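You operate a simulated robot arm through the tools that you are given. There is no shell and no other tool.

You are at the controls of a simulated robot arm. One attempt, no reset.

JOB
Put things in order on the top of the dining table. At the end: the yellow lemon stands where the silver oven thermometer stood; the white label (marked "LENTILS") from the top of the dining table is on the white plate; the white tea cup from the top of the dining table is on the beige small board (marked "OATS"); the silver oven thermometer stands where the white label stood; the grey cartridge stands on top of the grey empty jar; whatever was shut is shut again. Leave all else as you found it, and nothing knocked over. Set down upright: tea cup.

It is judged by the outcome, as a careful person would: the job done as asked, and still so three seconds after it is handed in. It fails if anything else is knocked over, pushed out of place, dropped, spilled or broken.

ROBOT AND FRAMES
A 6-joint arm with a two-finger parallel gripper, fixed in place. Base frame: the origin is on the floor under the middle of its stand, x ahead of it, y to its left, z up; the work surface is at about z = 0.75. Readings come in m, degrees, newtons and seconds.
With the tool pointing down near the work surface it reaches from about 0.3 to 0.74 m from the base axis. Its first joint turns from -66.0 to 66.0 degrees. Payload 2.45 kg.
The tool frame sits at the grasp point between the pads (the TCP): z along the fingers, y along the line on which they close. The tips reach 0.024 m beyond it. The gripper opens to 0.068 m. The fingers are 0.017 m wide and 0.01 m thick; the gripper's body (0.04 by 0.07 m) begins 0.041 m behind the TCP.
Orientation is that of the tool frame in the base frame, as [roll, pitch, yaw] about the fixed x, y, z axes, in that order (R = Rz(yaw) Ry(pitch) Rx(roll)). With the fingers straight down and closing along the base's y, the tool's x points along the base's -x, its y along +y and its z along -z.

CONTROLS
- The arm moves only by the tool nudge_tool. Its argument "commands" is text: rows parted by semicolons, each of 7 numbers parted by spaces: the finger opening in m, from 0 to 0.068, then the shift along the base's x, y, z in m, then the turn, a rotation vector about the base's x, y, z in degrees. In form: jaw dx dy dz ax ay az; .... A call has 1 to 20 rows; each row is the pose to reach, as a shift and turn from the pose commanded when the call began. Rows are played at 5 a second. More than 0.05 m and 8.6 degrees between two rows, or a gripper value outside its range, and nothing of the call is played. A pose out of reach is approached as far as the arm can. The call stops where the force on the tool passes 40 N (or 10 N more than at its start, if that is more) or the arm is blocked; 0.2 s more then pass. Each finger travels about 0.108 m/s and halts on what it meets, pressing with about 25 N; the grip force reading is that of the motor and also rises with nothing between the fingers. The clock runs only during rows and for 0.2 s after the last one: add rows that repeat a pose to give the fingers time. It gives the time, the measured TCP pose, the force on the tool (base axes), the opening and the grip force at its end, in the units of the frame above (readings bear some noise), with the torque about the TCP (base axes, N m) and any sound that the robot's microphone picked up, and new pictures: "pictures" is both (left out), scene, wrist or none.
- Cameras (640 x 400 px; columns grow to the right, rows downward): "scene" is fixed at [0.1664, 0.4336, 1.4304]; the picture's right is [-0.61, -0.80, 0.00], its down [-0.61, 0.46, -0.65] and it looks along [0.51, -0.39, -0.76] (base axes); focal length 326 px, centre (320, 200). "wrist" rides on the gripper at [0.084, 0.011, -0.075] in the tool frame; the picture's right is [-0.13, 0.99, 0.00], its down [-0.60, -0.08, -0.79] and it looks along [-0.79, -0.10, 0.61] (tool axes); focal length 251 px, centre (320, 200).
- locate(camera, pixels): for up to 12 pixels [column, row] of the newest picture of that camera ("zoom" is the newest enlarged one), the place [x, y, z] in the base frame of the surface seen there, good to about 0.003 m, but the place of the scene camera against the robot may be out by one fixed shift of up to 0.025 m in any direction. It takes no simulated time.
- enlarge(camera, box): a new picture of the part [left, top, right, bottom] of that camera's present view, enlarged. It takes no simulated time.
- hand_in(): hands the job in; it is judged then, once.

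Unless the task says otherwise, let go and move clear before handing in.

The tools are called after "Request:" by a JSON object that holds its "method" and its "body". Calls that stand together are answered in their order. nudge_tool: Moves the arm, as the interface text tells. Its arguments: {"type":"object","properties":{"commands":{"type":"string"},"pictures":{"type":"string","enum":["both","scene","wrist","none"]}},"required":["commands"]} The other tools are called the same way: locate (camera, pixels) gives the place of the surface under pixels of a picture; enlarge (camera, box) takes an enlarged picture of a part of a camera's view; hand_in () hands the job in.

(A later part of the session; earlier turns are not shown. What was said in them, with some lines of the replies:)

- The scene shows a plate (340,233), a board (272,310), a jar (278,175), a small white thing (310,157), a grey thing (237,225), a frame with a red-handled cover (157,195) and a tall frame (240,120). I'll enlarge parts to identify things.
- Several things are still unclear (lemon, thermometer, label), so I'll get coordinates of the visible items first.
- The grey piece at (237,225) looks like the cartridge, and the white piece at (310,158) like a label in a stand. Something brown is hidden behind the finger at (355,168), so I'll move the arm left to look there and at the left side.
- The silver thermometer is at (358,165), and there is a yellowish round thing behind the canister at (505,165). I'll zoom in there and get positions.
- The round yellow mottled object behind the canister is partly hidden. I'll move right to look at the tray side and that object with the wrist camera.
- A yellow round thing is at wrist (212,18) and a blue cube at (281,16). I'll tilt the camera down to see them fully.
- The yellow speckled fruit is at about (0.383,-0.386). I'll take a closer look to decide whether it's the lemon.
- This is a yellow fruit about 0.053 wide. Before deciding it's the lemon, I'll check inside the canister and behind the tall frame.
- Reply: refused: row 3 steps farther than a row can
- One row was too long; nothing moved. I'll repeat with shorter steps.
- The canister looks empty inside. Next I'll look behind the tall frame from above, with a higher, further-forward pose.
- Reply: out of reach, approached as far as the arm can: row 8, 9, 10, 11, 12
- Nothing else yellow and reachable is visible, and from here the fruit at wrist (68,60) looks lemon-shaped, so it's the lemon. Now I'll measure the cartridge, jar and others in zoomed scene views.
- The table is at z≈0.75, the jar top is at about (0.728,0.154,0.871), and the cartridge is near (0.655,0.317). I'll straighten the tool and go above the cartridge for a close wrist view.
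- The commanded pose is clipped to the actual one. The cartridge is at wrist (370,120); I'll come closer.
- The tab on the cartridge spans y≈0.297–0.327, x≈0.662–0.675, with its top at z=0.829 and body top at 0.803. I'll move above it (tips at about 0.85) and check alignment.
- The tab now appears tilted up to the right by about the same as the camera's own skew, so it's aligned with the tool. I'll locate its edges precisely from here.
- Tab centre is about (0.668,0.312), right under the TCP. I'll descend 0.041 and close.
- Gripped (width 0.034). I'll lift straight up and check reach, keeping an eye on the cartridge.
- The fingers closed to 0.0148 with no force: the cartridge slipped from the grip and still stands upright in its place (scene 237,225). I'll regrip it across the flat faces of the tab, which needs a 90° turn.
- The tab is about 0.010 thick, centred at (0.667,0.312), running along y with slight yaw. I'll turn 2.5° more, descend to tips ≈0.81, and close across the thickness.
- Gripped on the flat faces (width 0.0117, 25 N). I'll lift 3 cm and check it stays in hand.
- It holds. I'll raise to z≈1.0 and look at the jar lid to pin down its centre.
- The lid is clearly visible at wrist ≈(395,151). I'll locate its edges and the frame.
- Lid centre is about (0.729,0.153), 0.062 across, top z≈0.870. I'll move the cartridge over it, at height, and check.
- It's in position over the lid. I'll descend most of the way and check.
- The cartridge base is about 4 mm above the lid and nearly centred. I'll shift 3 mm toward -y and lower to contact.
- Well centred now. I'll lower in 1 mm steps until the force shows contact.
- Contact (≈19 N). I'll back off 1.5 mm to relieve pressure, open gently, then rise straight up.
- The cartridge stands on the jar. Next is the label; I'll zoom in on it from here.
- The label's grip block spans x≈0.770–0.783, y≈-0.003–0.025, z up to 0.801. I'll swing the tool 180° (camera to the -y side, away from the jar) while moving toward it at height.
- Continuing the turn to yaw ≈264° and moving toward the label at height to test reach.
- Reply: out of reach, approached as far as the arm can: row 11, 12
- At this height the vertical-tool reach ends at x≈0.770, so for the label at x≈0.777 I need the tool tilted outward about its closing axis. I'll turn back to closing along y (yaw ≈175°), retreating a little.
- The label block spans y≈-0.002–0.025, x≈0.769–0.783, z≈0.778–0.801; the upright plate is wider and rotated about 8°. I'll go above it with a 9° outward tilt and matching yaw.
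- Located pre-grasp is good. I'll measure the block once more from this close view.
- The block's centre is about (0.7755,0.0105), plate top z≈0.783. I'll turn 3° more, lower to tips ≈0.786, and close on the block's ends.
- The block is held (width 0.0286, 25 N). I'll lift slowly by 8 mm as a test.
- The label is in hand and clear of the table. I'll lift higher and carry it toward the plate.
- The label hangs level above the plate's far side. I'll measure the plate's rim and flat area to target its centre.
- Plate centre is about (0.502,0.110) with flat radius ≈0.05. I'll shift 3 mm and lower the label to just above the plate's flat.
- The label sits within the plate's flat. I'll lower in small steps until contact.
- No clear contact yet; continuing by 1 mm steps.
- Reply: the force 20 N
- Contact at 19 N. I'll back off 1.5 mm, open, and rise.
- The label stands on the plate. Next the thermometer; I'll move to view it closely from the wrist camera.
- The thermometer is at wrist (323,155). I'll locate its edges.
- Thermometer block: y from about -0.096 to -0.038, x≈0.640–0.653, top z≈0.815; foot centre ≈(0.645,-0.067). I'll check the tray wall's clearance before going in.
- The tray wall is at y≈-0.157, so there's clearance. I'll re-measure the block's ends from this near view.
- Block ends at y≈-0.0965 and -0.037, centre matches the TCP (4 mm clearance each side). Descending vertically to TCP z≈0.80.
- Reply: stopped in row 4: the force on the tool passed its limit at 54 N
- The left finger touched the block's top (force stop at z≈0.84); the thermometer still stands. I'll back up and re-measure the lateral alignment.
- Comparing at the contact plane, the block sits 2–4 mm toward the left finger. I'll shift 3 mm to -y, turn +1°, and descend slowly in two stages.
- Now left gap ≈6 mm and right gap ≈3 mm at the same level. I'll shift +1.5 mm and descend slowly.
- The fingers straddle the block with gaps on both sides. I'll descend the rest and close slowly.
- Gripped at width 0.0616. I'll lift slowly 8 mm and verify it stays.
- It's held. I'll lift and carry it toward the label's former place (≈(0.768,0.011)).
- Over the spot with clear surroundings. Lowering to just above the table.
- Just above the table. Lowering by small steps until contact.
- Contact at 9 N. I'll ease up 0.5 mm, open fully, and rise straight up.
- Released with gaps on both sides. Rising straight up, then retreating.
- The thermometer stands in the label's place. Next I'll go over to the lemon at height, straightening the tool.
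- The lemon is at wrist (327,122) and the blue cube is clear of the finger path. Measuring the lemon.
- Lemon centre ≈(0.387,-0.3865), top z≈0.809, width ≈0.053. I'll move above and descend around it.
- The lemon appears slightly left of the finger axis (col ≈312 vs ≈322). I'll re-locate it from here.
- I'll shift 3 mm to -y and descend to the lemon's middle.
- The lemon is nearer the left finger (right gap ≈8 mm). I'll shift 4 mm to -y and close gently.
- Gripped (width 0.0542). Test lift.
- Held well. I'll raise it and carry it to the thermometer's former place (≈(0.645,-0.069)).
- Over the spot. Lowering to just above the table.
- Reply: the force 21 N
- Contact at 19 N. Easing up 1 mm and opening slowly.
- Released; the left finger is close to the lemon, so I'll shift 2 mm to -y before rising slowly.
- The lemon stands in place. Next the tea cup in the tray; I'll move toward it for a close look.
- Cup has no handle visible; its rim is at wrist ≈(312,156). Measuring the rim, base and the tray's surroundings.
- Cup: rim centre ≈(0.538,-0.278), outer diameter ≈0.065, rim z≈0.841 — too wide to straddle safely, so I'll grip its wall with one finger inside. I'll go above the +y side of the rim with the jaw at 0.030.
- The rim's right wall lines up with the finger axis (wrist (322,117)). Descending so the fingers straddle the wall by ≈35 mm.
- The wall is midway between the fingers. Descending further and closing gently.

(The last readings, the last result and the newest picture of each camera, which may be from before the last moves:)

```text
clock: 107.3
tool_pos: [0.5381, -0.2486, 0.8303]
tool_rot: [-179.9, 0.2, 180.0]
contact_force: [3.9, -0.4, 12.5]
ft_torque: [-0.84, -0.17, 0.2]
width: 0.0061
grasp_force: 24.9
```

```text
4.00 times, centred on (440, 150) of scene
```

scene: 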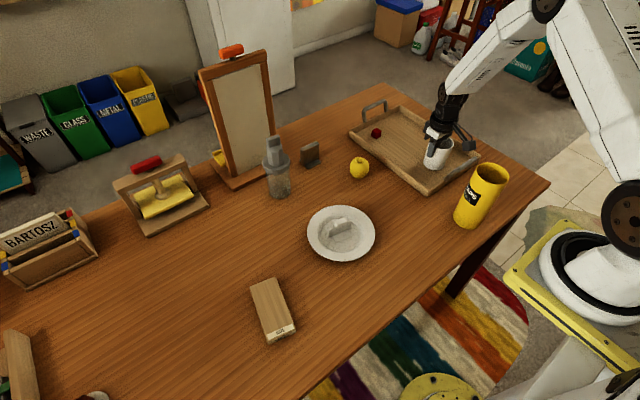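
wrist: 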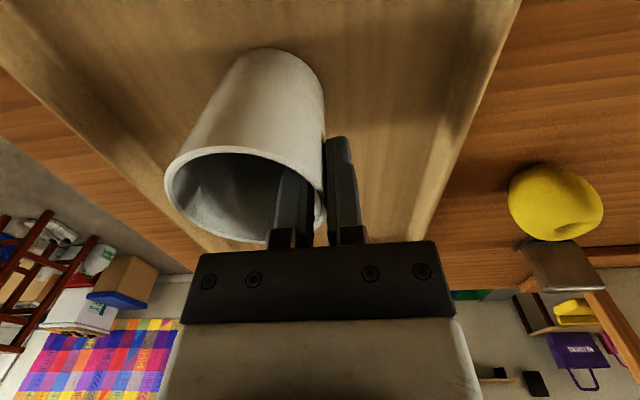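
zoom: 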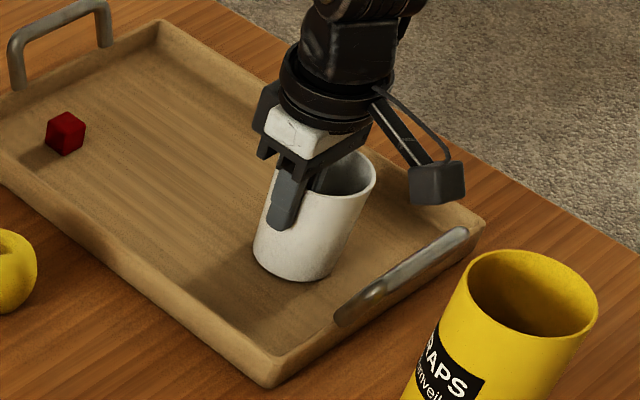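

Gripped (width 0.006); the cup's far base edge presses the tray slightly (wall taper). I'll lift slowly and check.

Request:
{"method": "nudge_tool", "body": {"commands": "0 0 0 0.002 0 0 0; 0 0 0 0.005 0 0 0; 0 0 0 0.01 0 0 0; 0 0 0 0.018 0 0 0; 0 0 0 0.025 0 0 0; 0 0 0 0.025 0 0 0", "pictures": "both"}}

Request:
{"method": "enlarge", "body": {"camera": "wrist", "box": [160, 40, 400, 240]}}

Request:
{"method": "enlarge", "body": {"camera": "scene", "box": [380, 90, 500, 200]}}

```text
clock: 108.7
tool_pos: [0.5368, -0.247, 0.8542]
tool_rot: [179.9, -0.1, 180.0]
contact_force: [-0.4, -0.2, -1.8]
ft_torque: [0.08, 0.02, 0.0]
width: 0.006
grasp_force: 25.2
```

scene: 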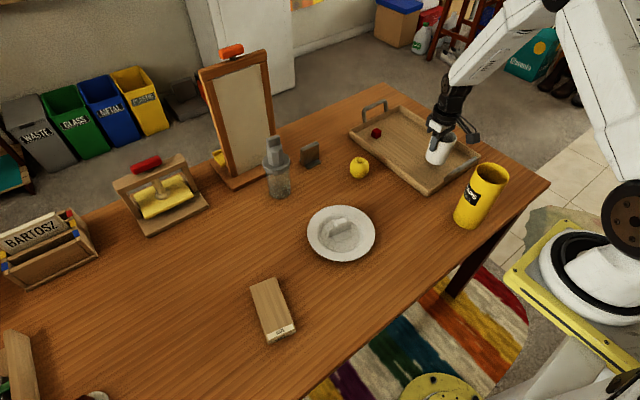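
wrist: 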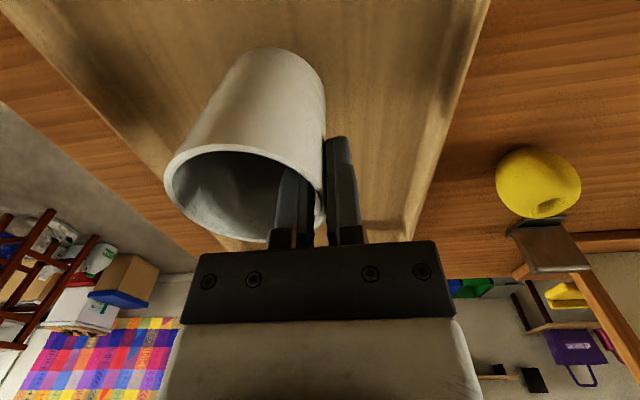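

```text
2.00 times, centred on (280, 140) of wrist
```

zoom: 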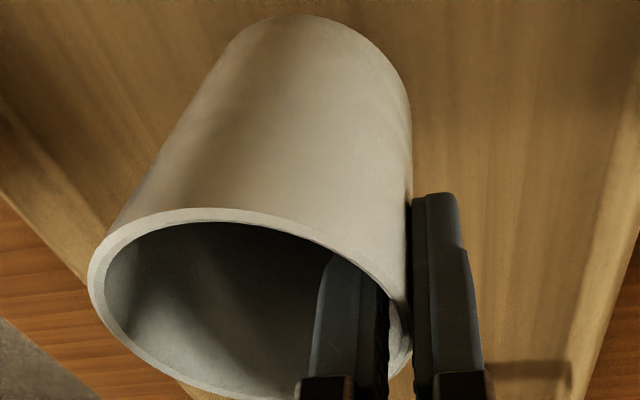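

```text
3.64 times, centred on (440, 145) of scene
```

zoom: 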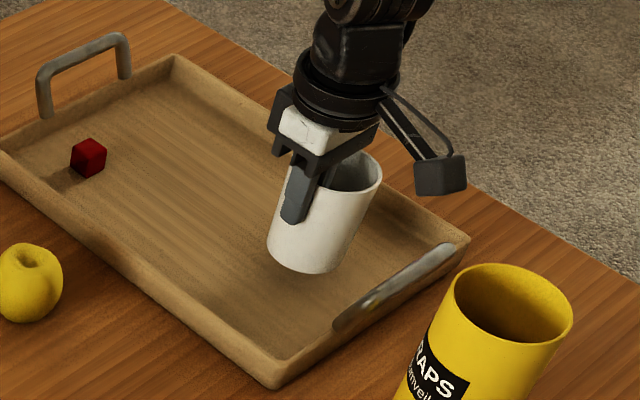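

The cup is in hand, free of the tray. Before carrying it, I'll measure the OATS board corners in the scene view.

Request:
{"method": "enlarge", "body": {"camera": "scene", "box": [230, 260, 320, 350]}}

Request:
{"method": "locate", "body": {"camera": "zoom", "pixels": [[150, 180], [318, 130], [465, 470], [290, 560], [235, 155], [380, 300], [215, 365], [380, 500], [300, 320], [290, 590]]}}

```text
4.44 times, centred on (275, 305) of scene
```

zoom: 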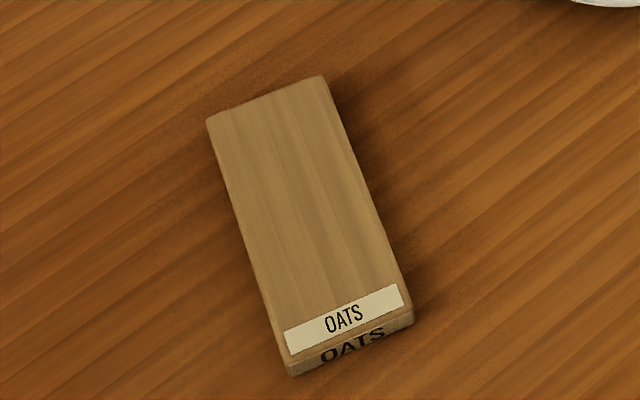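

```text
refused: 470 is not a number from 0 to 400
```

Request:
{"method": "locate", "body": {"camera": "zoom", "pixels": [[212, 124], [318, 82], [408, 305], [290, 354], [265, 103], [365, 200], [250, 240], [350, 330], [305, 215], [345, 350], [400, 322], [250, 60]]}}

```text
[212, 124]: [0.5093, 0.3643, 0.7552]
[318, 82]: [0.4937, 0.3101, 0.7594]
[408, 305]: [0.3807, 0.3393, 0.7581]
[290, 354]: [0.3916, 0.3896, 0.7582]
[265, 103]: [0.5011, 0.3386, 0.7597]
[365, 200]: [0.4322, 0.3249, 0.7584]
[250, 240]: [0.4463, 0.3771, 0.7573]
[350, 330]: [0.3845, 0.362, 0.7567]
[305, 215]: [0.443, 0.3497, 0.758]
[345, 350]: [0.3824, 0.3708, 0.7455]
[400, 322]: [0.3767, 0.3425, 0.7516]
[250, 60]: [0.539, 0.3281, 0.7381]
```

The board's centre is about (0.444,0.351), 0.056×0.117. I'll raise the cup and carry it over the table toward the board, cup centre offset -0.030 in y from the TCP.

Request:
{"method": "nudge_tool", "body": {"commands": "0 0 0 0.02 0 0 0; 0 0 0 0.05 0 0 0; 0 0 0 0.085 0 0 0; 0 0 0.01 0.115 0 0 0; 0 -0.005 0.035 0.13 0 0 0; 0 -0.01 0.07 0.13 0 0 0; 0 -0.015 0.11 0.13 0 0 0; 0 -0.02 0.15 0.13 0 0 0; 0 -0.025 0.19 0.13 0 0 0; 0 -0.03 0.23 0.13 0 0 0; 0 -0.04 0.27 0.13 0 0 0; 0 -0.05 0.31 0.13 0 0 0; 0 -0.06 0.35 0.13 0 0 0; 0 -0.07 0.39 0.13 0 0 0; 0 -0.08 0.43 0.13 0 0 0; 0 -0.09 0.47 0.13 0 0 0; 0 -0.09 0.5 0.13 0 0 0; 0 -0.09 0.5 0.13 0 0 0", "pictures": "both"}}

Request:
{"method": "enlarge", "body": {"camera": "wrist", "box": [160, 0, 480, 240]}}

```text
clock: 112.5
tool_pos: [0.4472, 0.2517, 0.9836]
tool_rot: [-180.0, 0.0, -180.0]
contact_force: [0.5, -0.3, -3.0]
ft_torque: [0.06, -0.01, 0.0]
width: 0.0059
grasp_force: 24.5
```

scene: 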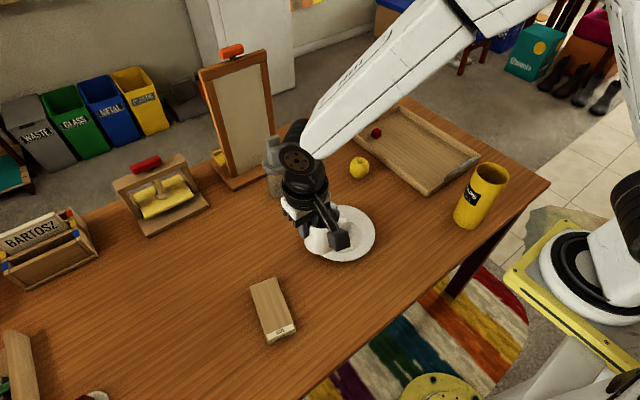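
wrist: 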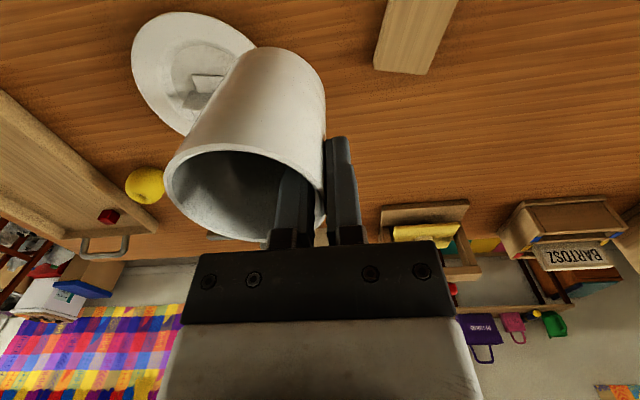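

```text
1.67 times, centred on (320, 120) of wrist
```

zoom: 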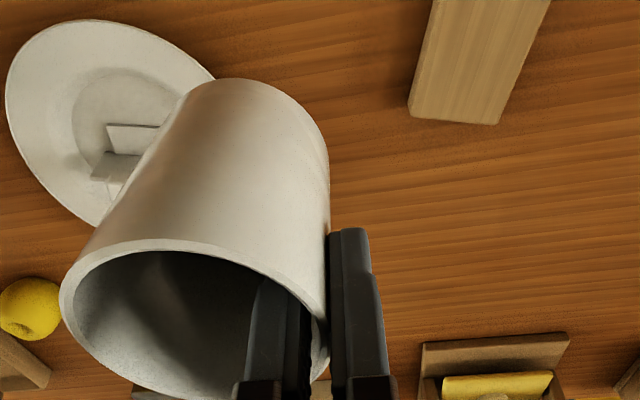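

The cup is held well; the board is visible at wrist (415,35). Locating its edges with the wrist camera.

Request:
{"method": "locate", "body": {"camera": "wrist", "pixels": [[376, 66], [425, 72], [390, 10], [455, 8], [400, 60], [418, 40], [405, 10], [440, 20], [383, 40], [437, 45]]}}

```text
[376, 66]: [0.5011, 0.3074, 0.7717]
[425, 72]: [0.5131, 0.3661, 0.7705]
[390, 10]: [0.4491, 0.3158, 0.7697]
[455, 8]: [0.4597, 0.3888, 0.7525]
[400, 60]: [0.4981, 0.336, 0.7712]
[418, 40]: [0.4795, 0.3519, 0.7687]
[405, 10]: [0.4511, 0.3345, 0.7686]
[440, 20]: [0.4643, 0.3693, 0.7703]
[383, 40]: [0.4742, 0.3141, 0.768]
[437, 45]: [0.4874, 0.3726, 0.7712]
```

Board centre in the wrist frame ≈(0.451,0.351), top z≈0.770. Moving the cup over it, then partly down.

Request:
{"method": "nudge_tool", "body": {"commands": "0 0.001 0.035 0 0 0 0; 0 0.002 0.07 0 0 0 0; 0 0.003 0.105 0 0 0 0; 0 0.003 0.128 0 0 0 0; 0 0.003 0.128 -0.03 0 0 0; 0 0.003 0.128 -0.06 0 0 0; 0 0.003 0.128 -0.09 0 0 0; 0 0.003 0.128 -0.115 0 0 0; 0 0.003 0.128 -0.115 0 0 0", "pictures": "both"}}

Request:
{"method": "enlarge", "body": {"camera": "wrist", "box": [120, 0, 440, 240]}}

Request:
{"method": "enlarge", "body": {"camera": "scene", "box": [210, 210, 340, 360]}}

```text
clock: 114.5
tool_pos: [0.4507, 0.3806, 0.8707]
tool_rot: [-180.0, 0.0, 179.9]
contact_force: [0.3, 0.2, -1.2]
ft_torque: [0.04, 0.01, 0.01]
width: 0.0057
grasp_force: 25.1
```

scene: 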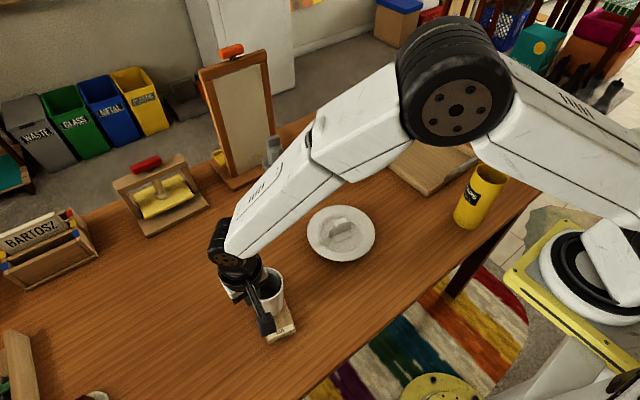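
wrist: 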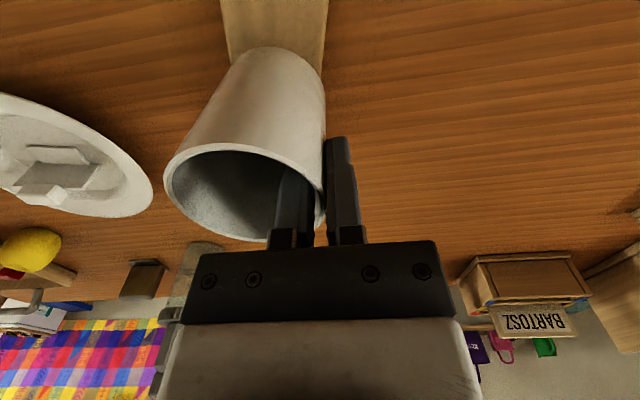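

```text
1.67 times, centred on (280, 120) of wrist
```

zoom: 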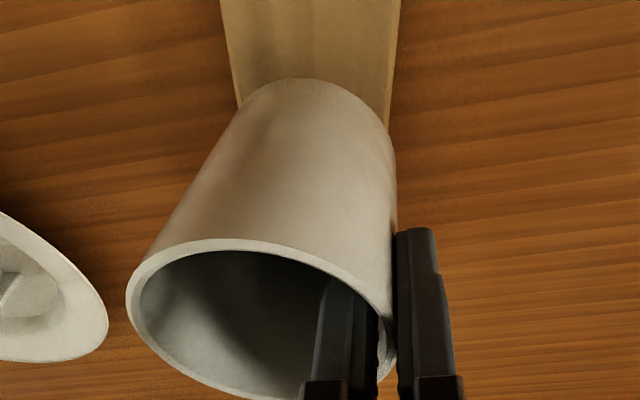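

```text
2.67 times, centred on (275, 285) of scene
```

zoom: 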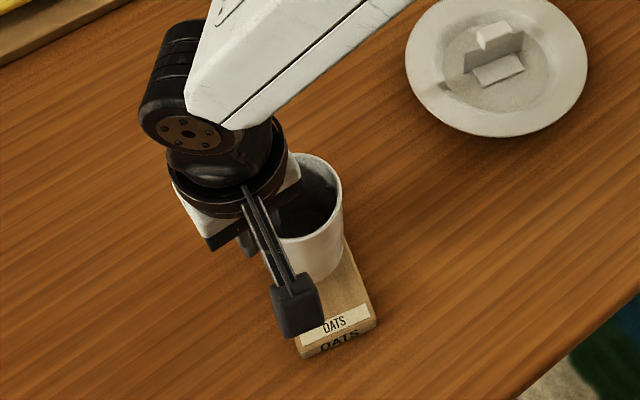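

The cup is aligned over the board. Lowering to just above the board top, with a 2 mm correction to -y.

Request:
{"method": "nudge_tool", "body": {"commands": "0 0 -0.002 -0.008 0 0 0; 0 0 -0.002 -0.016 0 0 0; 0 0 -0.002 -0.022 0 0 0; 0 0 -0.002 -0.022 0 0 0", "pictures": "both"}}

Request:
{"method": "enlarge", "body": {"camera": "wrist", "box": [160, 0, 400, 200]}}

Request:
{"method": "enlarge", "body": {"camera": "scene", "box": [230, 240, 330, 350]}}

```text
clock: 115.5
tool_pos: [0.4504, 0.3793, 0.8478]
tool_rot: [179.9, 0.0, -180.0]
contact_force: [-0.3, 0.6, -1.3]
ft_torque: [0.04, -0.02, 0.02]
width: 0.006
grasp_force: 24.9
```

scene: 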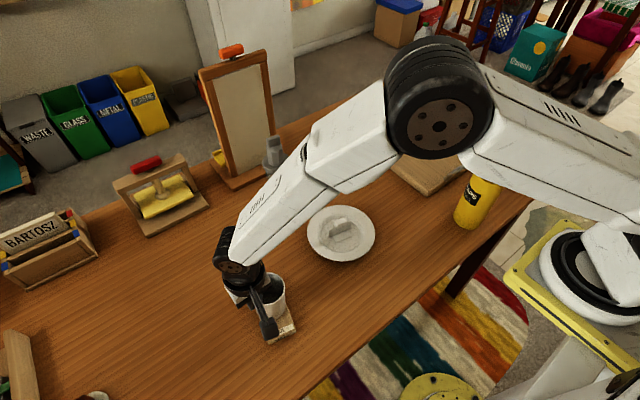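
wrist: 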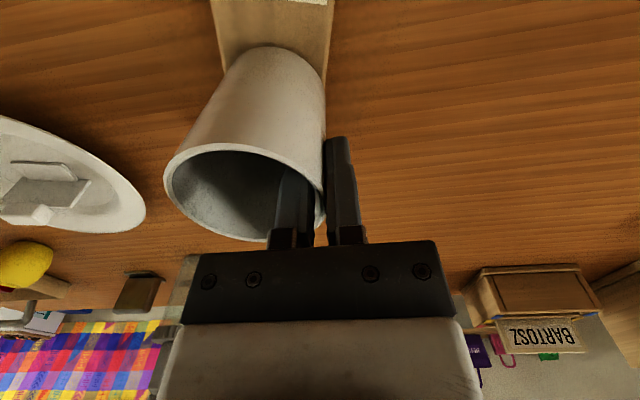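

```text
2.00 times, centred on (280, 100) of wrist
```

zoom: 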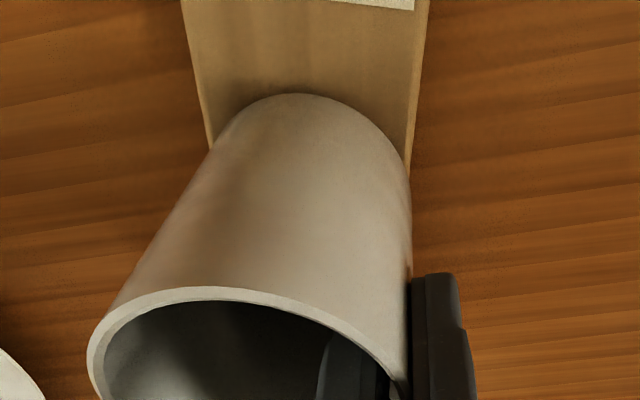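

```text
3.64 times, centred on (280, 295) of scene
```

zoom: 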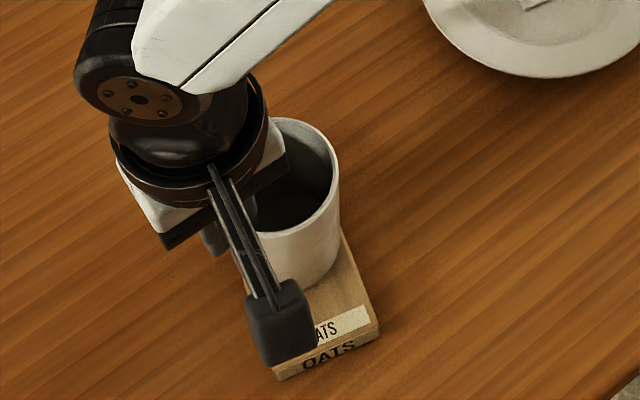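

Centred on the board. Lowering in small steps to contact.

Request:
{"method": "nudge_tool", "body": {"commands": "0 0 0 -0.001 0 0 0; 0 0 0 -0.002 0 0 0; 0 0 0 -0.002 0 0 0", "pictures": "none"}}

Request:
{"method": "nudge_tool", "body": {"commands": "0 0 0 -0.001 0 0 0; 0 0 0 -0.001 0 0 0", "pictures": "none"}}

Request:
{"method": "nudge_tool", "body": {"commands": "0 0 0 -0.001 0 0 0; 0 0 0 -0.001 0 0 0", "pictures": "none"}}

```text
clock: 116.3
tool_pos: [0.4505, 0.3771, 0.8457]
tool_rot: [-180.0, 0.0, -180.0]
contact_force: [-0.2, -1.2, 2.5]
ft_torque: [-0.26, 0.05, -0.03]
width: 0.0059
grasp_force: 24.8
```

```text
clock: 116.9
tool_pos: [0.4511, 0.3772, 0.8446]
tool_rot: [179.8, 0.1, 180.0]
contact_force: [-0.8, 1.4, 10.6]
ft_torque: [-0.53, 0.16, -0.12]
width: 0.0059
grasp_force: 24.9
```

```text
clock: 117.5
tool_pos: [0.4508, 0.3791, 0.8441]
tool_rot: [179.8, 0.2, -180.0]
contact_force: [0.5, 3.6, 17.4]
ft_torque: [-0.78, 0.05, -0.04]
width: 0.0058
grasp_force: 24.7
```

Same contact state as when it was grasped in the tray (≈17 N, torque -0.8), so its base is flat. Easing 0.5 mm and opening.

Request:
{"method": "nudge_tool", "body": {"commands": "0 0 0 0.0005 0 0 0; 0.008 0 0 0.0005 0 0 0; 0.012 0 0 0.0005 0 0 0; 0.018 0 0 0.0005 0 0 0; 0.024 0 0 0.0005 0 0 0; 0.028 0 0 0.0005 0 0 0; 0.028 0 0 0.0005 0 0 0", "pictures": "both"}}

Request:
{"method": "enlarge", "body": {"camera": "wrist", "box": [160, 20, 400, 240]}}

Request:
{"method": "enlarge", "body": {"camera": "scene", "box": [230, 240, 330, 350]}}

```text
clock: 119.1
tool_pos: [0.4491, 0.3775, 0.8434]
tool_rot: [180.0, 0.1, 180.0]
contact_force: [0.0, -0.4, 0.4]
ft_torque: [0.01, -0.05, -0.03]
width: 0.0279
grasp_force: 0.1
```

scene: 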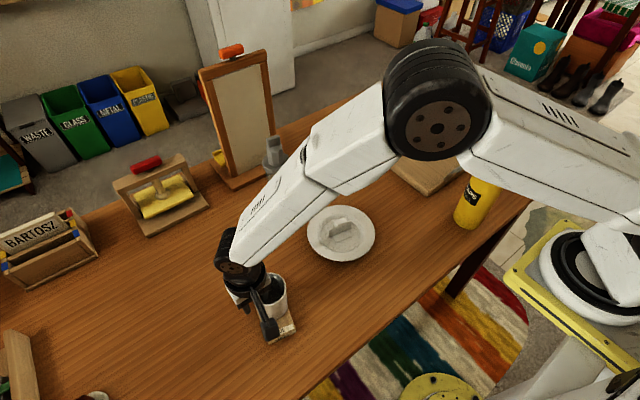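
wrist: 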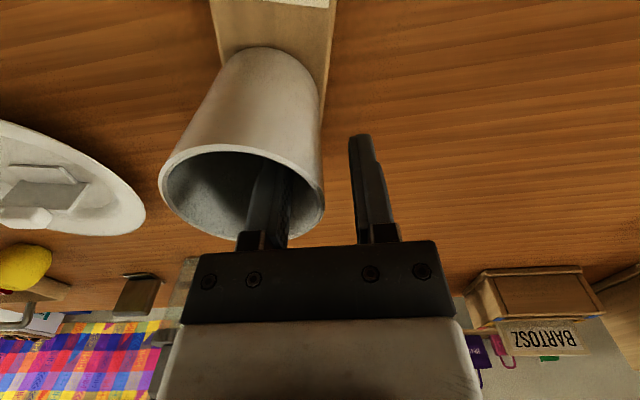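

```text
1.82 times, centred on (280, 130) of wrist
```

zoom: 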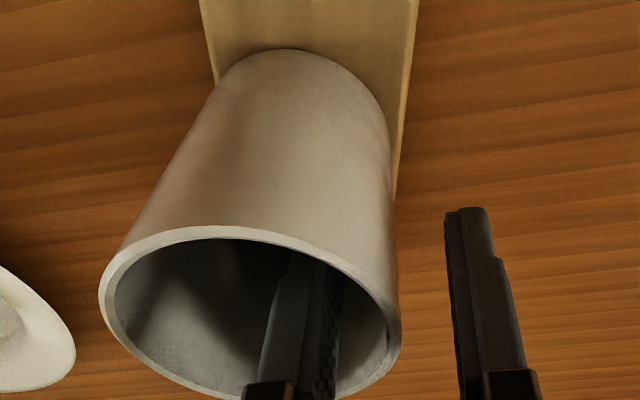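

```text
3.64 times, centred on (280, 295) of scene
```

zoom: 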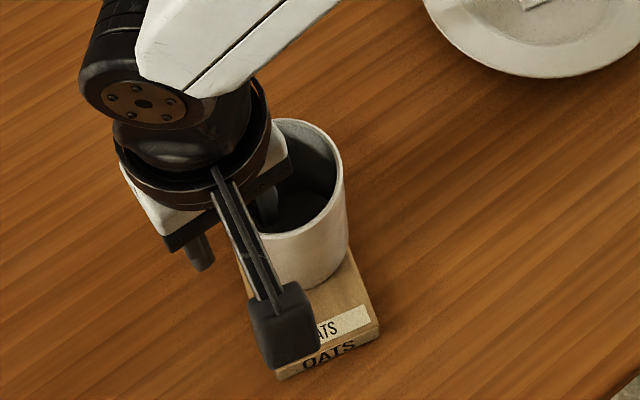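

The cup stands on the board; the inner finger is clear of the wall. Rising straight up.

Request:
{"method": "nudge_tool", "body": {"commands": "0.028 0 0 0.005 0 0 0; 0.028 0 0 0.015 0 0 0; 0.028 0 0 0.03 0 0 0; 0.028 0 0 0.05 0 0 0; 0.028 0 0 0.075 0 0 0; 0.028 0 0 0.1 0 0 0; 0.028 0 0 0.13 0 0 0; 0.028 -0.03 0 0.15 0 0 0; 0.028 -0.06 0 0.17 0 0 0; 0.028 -0.06 0 0.17 0 0 0", "pictures": "both"}}

Request:
{"method": "enlarge", "body": {"camera": "wrist", "box": [180, 0, 440, 200]}}

Request:
{"method": "enlarge", "body": {"camera": "scene", "box": [220, 230, 340, 350]}}

```text
clock: 121.3
tool_pos: [0.3908, 0.3786, 1.0114]
tool_rot: [180.0, 0.0, -179.9]
contact_force: [-0.3, -0.4, -0.2]
ft_torque: [0.03, 0.0, 0.04]
width: 0.028
grasp_force: 0.1
```

scene: 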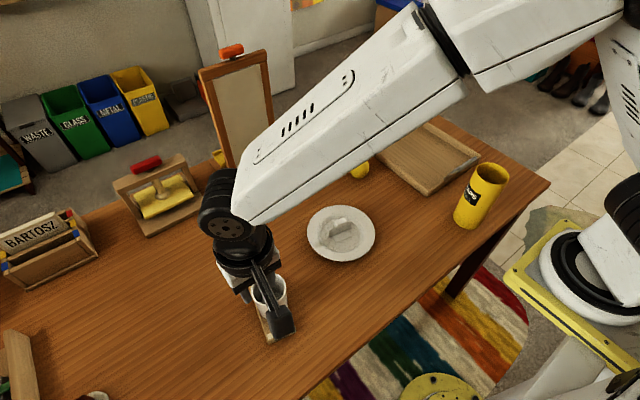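
wrist: 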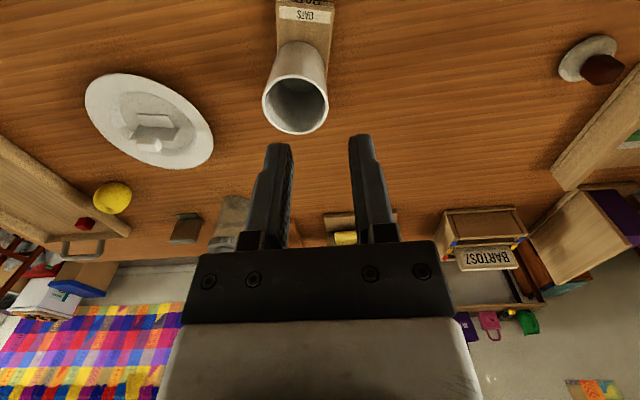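

```text
2.00 times, centred on (310, 100) of wrist
```

zoom: 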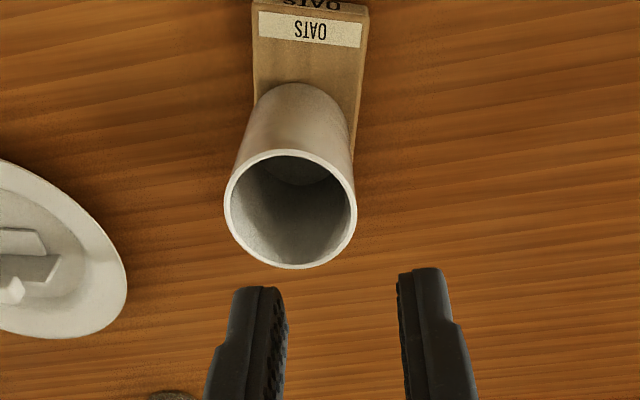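

```text
3.33 times, centred on (280, 290) of scene
```

zoom: 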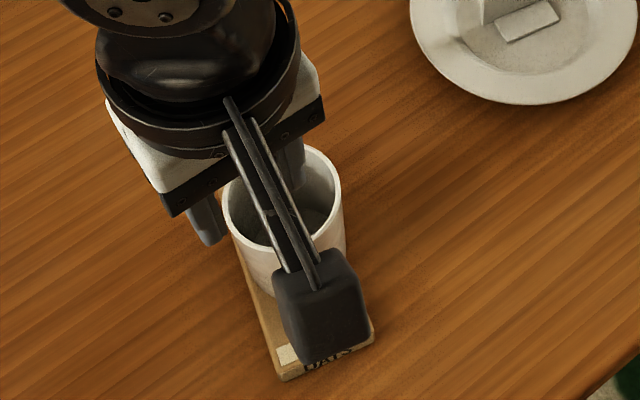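

The cup stands upright on the board. I'll retract the arm to a clear pose and inspect the whole scene.

Request:
{"method": "nudge_tool", "body": {"commands": "0.028 -0.01 -0.03 0.03 0 0 0; 0.04 -0.02 -0.07 0.06 0 0 0; 0.05 -0.02 -0.11 0.09 0 0 0; 0.068 -0.02 -0.15 0.115 0 0 0; 0.068 -0.02 -0.2 0.115 0 0 0; 0.068 -0.02 -0.25 0.115 0 0 0; 0.068 -0.02 -0.3 0.115 0 0 0; 0.068 -0.02 -0.35 0.115 0 0 0; 0.068 -0.02 -0.4 0.115 0 0 0; 0.068 -0.02 -0.45 0.115 0 0 0; 0.068 -0.02 -0.5 0.115 0 0 0; 0.068 -0.02 -0.55 0.115 0 0 0; 0.068 -0.02 -0.6 0.115 0 0 0; 0.068 -0.02 -0.64 0.115 0 0 0; 0.068 -0.02 -0.64 0.115 0 0 0", "pictures": "both"}}

Request:
{"method": "enlarge", "body": {"camera": "scene", "box": [220, 120, 400, 260]}}

Request:
{"method": "enlarge", "body": {"camera": "scene", "box": [230, 250, 330, 350]}}

Request:
{"method": "enlarge", "body": {"camera": "scene", "box": [340, 80, 560, 240]}}

```text
refused: row 2 steps farther than a row can; nothing moved
```

```text
2.86 times, centred on (310, 190) of scene
```

zoom: 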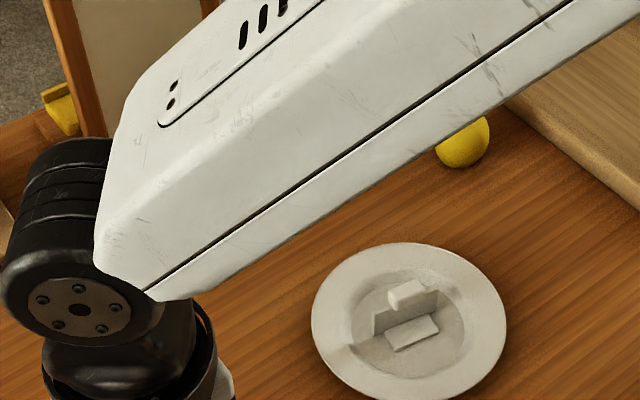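

```text
4.00 times, centred on (280, 300) of scene
```

zoom: 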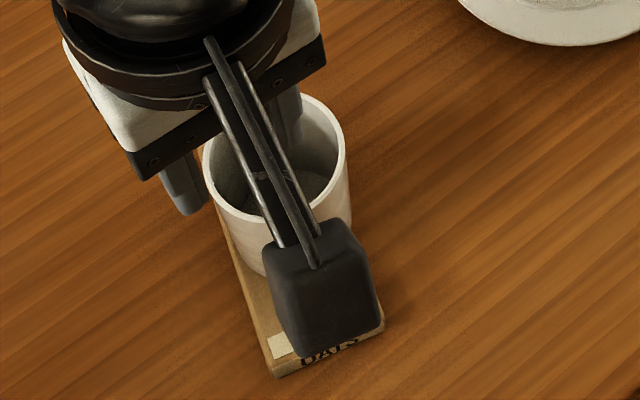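

```text
2.50 times, centred on (450, 160) of scene
```

zoom: 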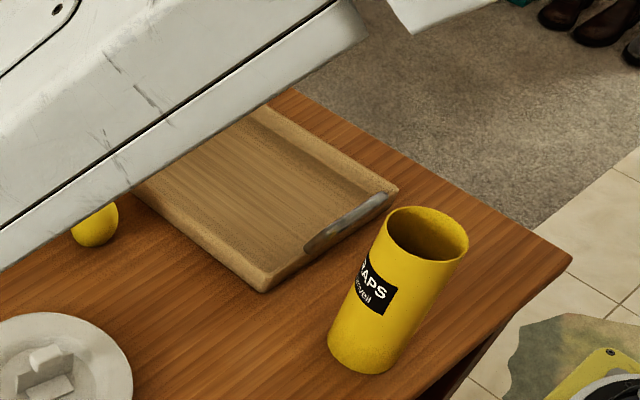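

One row was slightly too long; repeating the retreat with shorter steps.

Request:
{"method": "nudge_tool", "body": {"commands": "0.028 0 -0.02 0.03 0 0 0; 0.04 0 -0.05 0.06 0 0 0; 0.05 0 -0.085 0.085 0 0 0; 0.068 0 -0.125 0.105 0 0 0; 0.068 0 -0.17 0.11 0 0 0; 0.068 0 -0.215 0.11 0 0 0; 0.068 0 -0.26 0.11 0 0 0; 0.068 0 -0.305 0.11 0 0 0; 0.068 0 -0.35 0.11 0 0 0; 0.068 0 -0.395 0.11 0 0 0; 0.068 0 -0.44 0.11 0 0 0; 0.068 0 -0.485 0.11 0 0 0; 0.068 0 -0.53 0.11 0 0 0; 0.068 0 -0.575 0.11 0 0 0; 0.068 0 -0.62 0.11 0 0 0; 0.068 0 -0.62 0.11 0 0 0", "pictures": "both"}}

Request:
{"method": "enlarge", "body": {"camera": "scene", "box": [220, 120, 400, 260]}}

Request:
{"method": "enlarge", "body": {"camera": "scene", "box": [230, 250, 330, 350]}}

Request:
{"method": "enlarge", "body": {"camera": "scene", "box": [340, 80, 560, 240]}}

```text
clock: 124.7
tool_pos: [0.389, -0.2415, 1.1222]
tool_rot: [180.0, 0.1, -180.0]
contact_force: [-0.2, 0.5, 0.5]
ft_torque: [0.02, 0.02, 0.03]
width: 0.0677
grasp_force: 0.0
```

scene: 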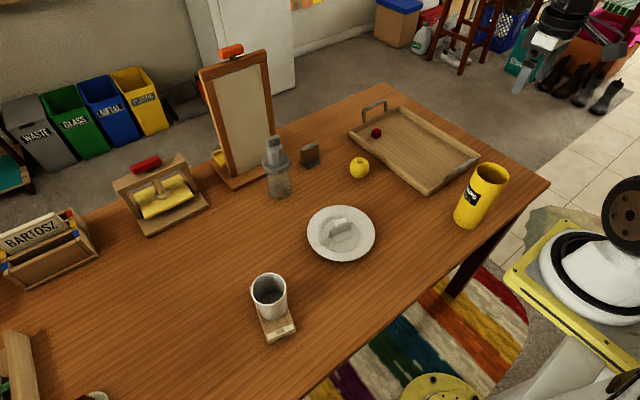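
wrist: 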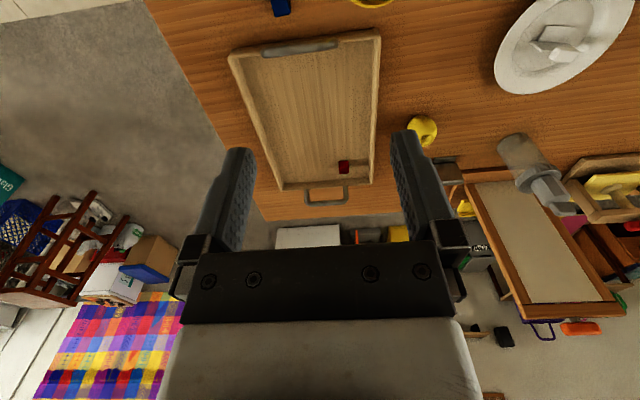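

```text
2.86 times, centred on (310, 190) of scene
```

zoom: 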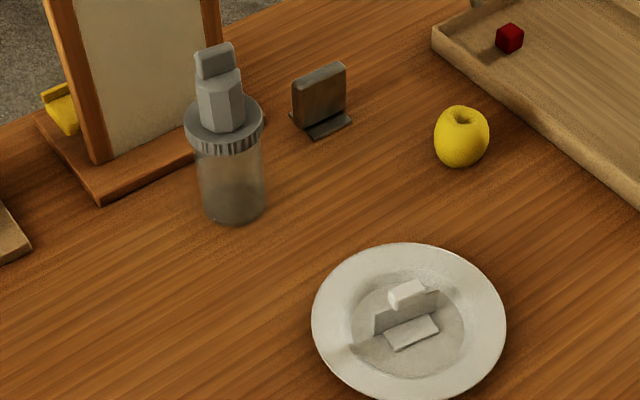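

```text
4.00 times, centred on (280, 300) of scene
```

zoom: 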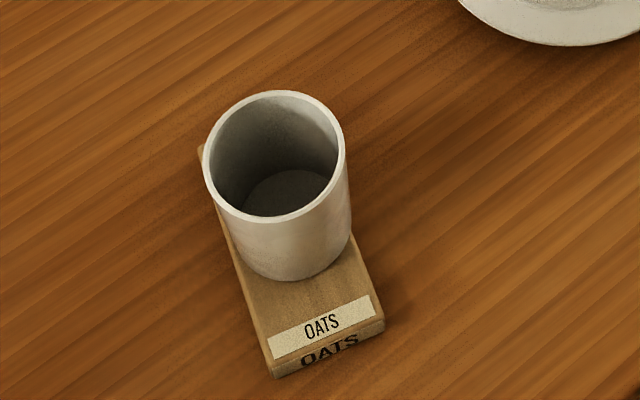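

```text
2.50 times, centred on (450, 160) of scene
```

zoom: 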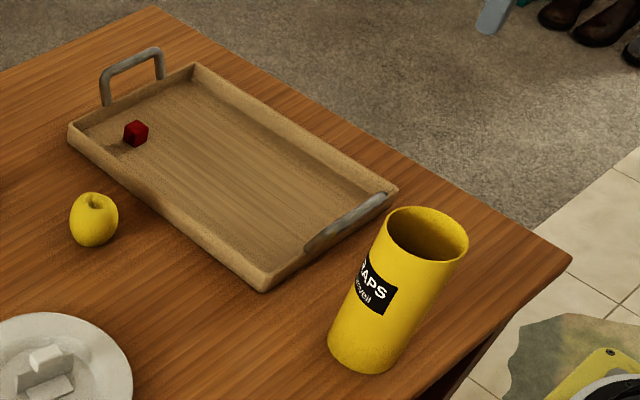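

Everything looks in order. To be careful, I want to confirm the marking on the label's hidden far face, so I'll swing the camera round to view it from behind at a safe height.

Request:
{"method": "nudge_tool", "body": {"commands": "0.068 0.012 0.017 -0.01 0 0 8; 0.068 0.024 0.034 -0.02 0 0 16; 0.068 0.036 0.051 -0.03 0 0 24; 0.068 0.048 0.068 -0.04 0 0 32; 0.068 0.06 0.085 -0.05 0 0 40; 0.068 0.072 0.102 -0.06 0 0 48; 0.068 0.084 0.119 -0.07 0 0 56; 0.068 0.096 0.136 -0.08 0 0 64; 0.068 0.108 0.153 -0.09 0 0 72; 0.068 0.12 0.17 -0.1 0 0 80; 0.068 0.132 0.187 -0.11 0 0 88; 0.068 0.144 0.204 -0.12 0 0 96; 0.068 0.156 0.221 -0.13 0 0 104; 0.068 0.168 0.238 -0.14 0 0 112; 0.068 0.18 0.25 -0.15 0 0 120; 0.068 0.18 0.25 -0.18 0 0 120; 0.068 0.18 0.25 -0.18 0 0 120", "pictures": "both"}}

Request:
{"method": "enlarge", "body": {"camera": "wrist", "box": [220, 0, 460, 200]}}

```text
clock: 128.3
tool_pos: [0.5715, 0.0078, 0.9431]
tool_rot: [-180.0, -0.1, -60.0]
contact_force: [-0.5, 0.5, -0.9]
ft_torque: [0.01, 0.02, 0.01]
width: 0.0679
grasp_force: 0.0
```

scene: 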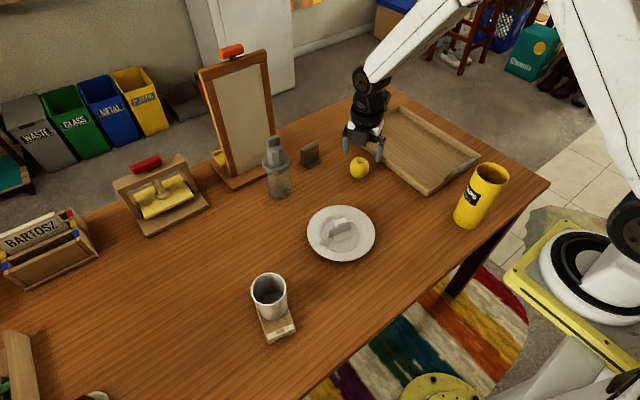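
wrist: 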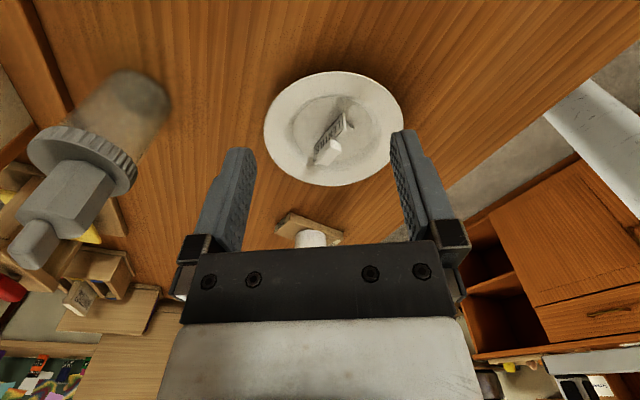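

```text
2.00 times, centred on (340, 100) of wrist
```

zoom: 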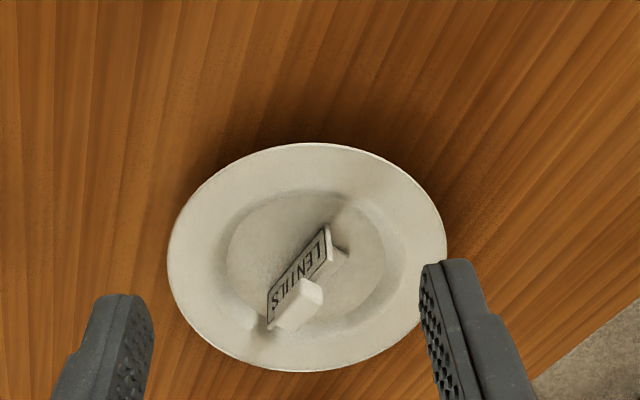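

The label reads "LENTILS" — correct. All goals are met; I'll raise and retreat the arm to a clear pose and take a last look.

Request:
{"method": "nudge_tool", "body": {"commands": "0.068 0 0 0.04 0 0 0; 0.068 0 0 0.08 0 0 0; 0.068 0 0 0.12 0 0 0; 0.068 -0.02 -0.03 0.15 0 0 -8; 0.068 -0.04 -0.06 0.16 0 0 -16; 0.068 -0.06 -0.09 0.17 0 0 -24; 0.068 -0.08 -0.12 0.17 0 0 -32; 0.068 -0.1 -0.15 0.17 0 0 -40; 0.068 -0.12 -0.18 0.17 0 0 -48; 0.068 -0.14 -0.2 0.17 0 0 -56; 0.068 -0.16 -0.22 0.17 0 0 -64; 0.068 -0.18 -0.24 0.17 0 0 -72; 0.068 -0.18 -0.24 0.17 0 0 -72", "pictures": "both"}}

Request:
{"method": "enlarge", "body": {"camera": "scene", "box": [220, 110, 400, 260]}}

Request:
{"method": "enlarge", "body": {"camera": "scene", "box": [0, 120, 300, 360]}}

Request:
{"method": "locate", "body": {"camera": "scene", "pixels": [[359, 168], [310, 150], [314, 165], [302, 162], [320, 158], [269, 290], [278, 140]]}}

```text
clock: 131.1
tool_pos: [0.3916, -0.2332, 1.1142]
tool_rot: [180.0, 0.0, -132.0]
contact_force: [0.5, 0.0, -0.3]
ft_torque: [-0.01, -0.02, -0.01]
width: 0.0681
grasp_force: 0.0
```

scene: 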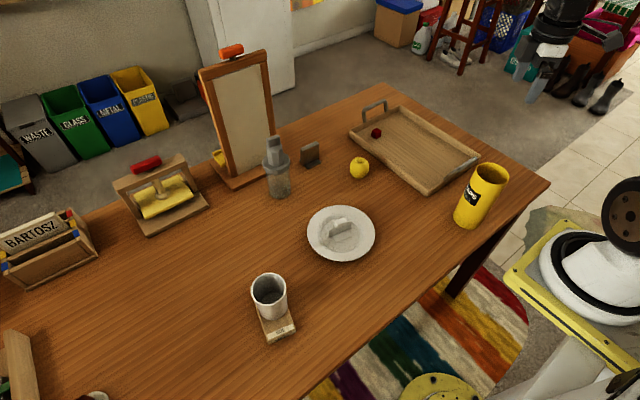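
wrist: 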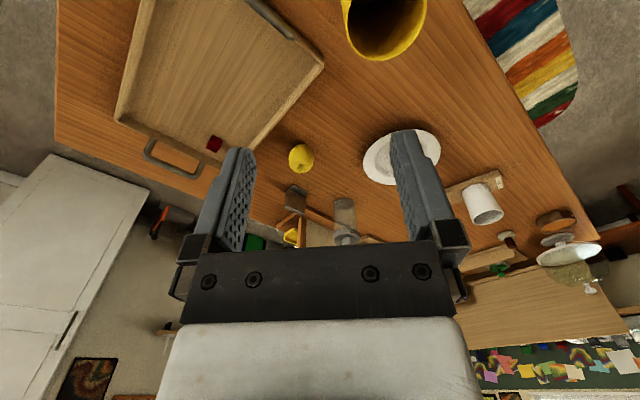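

```text
2.67 times, centred on (310, 185) of scene
```

zoom: 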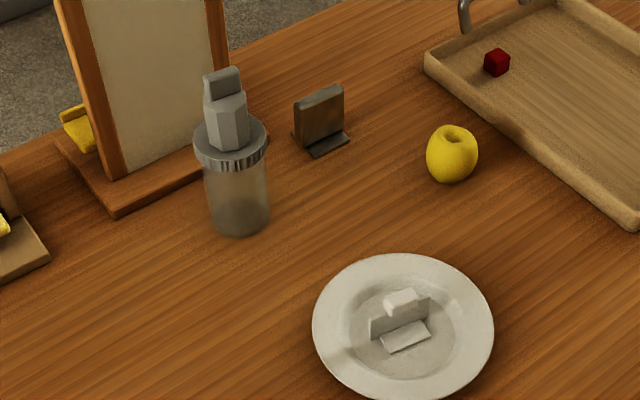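

```text
1.67 times, centred on (150, 240) of scene
```

zoom: 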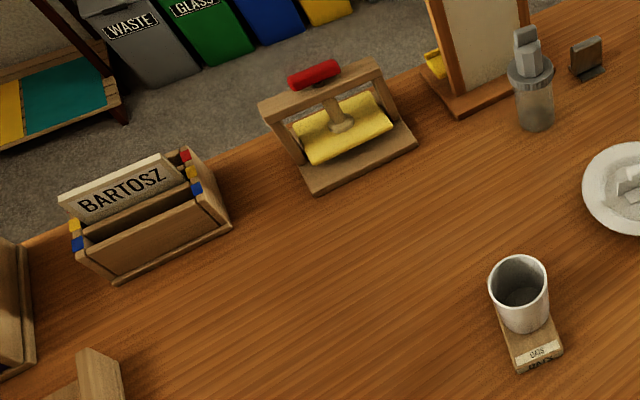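

```text
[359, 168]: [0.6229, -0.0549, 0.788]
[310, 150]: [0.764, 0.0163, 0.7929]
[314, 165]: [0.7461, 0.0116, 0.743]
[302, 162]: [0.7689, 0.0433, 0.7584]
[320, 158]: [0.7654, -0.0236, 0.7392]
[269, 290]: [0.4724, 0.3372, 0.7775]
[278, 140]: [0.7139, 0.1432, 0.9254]
```

The final pictures agree with the job. The cartridge is on the jar (278,150), the thermometer is in the label's place (310,155), and the lemon is in the thermometer's place (359,168). The label is on the plate (337,228), the cup is upright on the board (269,290), and everything else looks undisturbed. The arm is clear, so I'm handing in.

Request:
{"method": "hand_in", "body": {}}

```text
The job is handed in.
```

I finished every step of the job and handed it in; I haven't seen the judge's result. In the last pictures everything was standing where I put it, and the arm was clear of the table.

- **Lemon:** it stands where the oven thermometer stood. It was the only yellow fruit I could find, and it is rather apple-shaped, so I took it to be the lemon you meant.
- **Label:** it stands on the white plate. I checked its far side and it reads "LENTILS".
- **Tea cup:** it stands upright on the "OATS" board, roughly centred. Its base is about as wide as the board.
- **Thermometer:** it stands where the label stood, within about a centimetre.
- **Cartridge:** it stands centred on the lid of the jar.

Nothing had to be opened, so there was nothing to shut again. The red and blue cubes, tray, canister, frames and letter rack looked undisturbed.

Two slips happened along the way. The cartridge slid out of my first grip and stayed upright. I also touched the top of the thermometer once, and it did not move.
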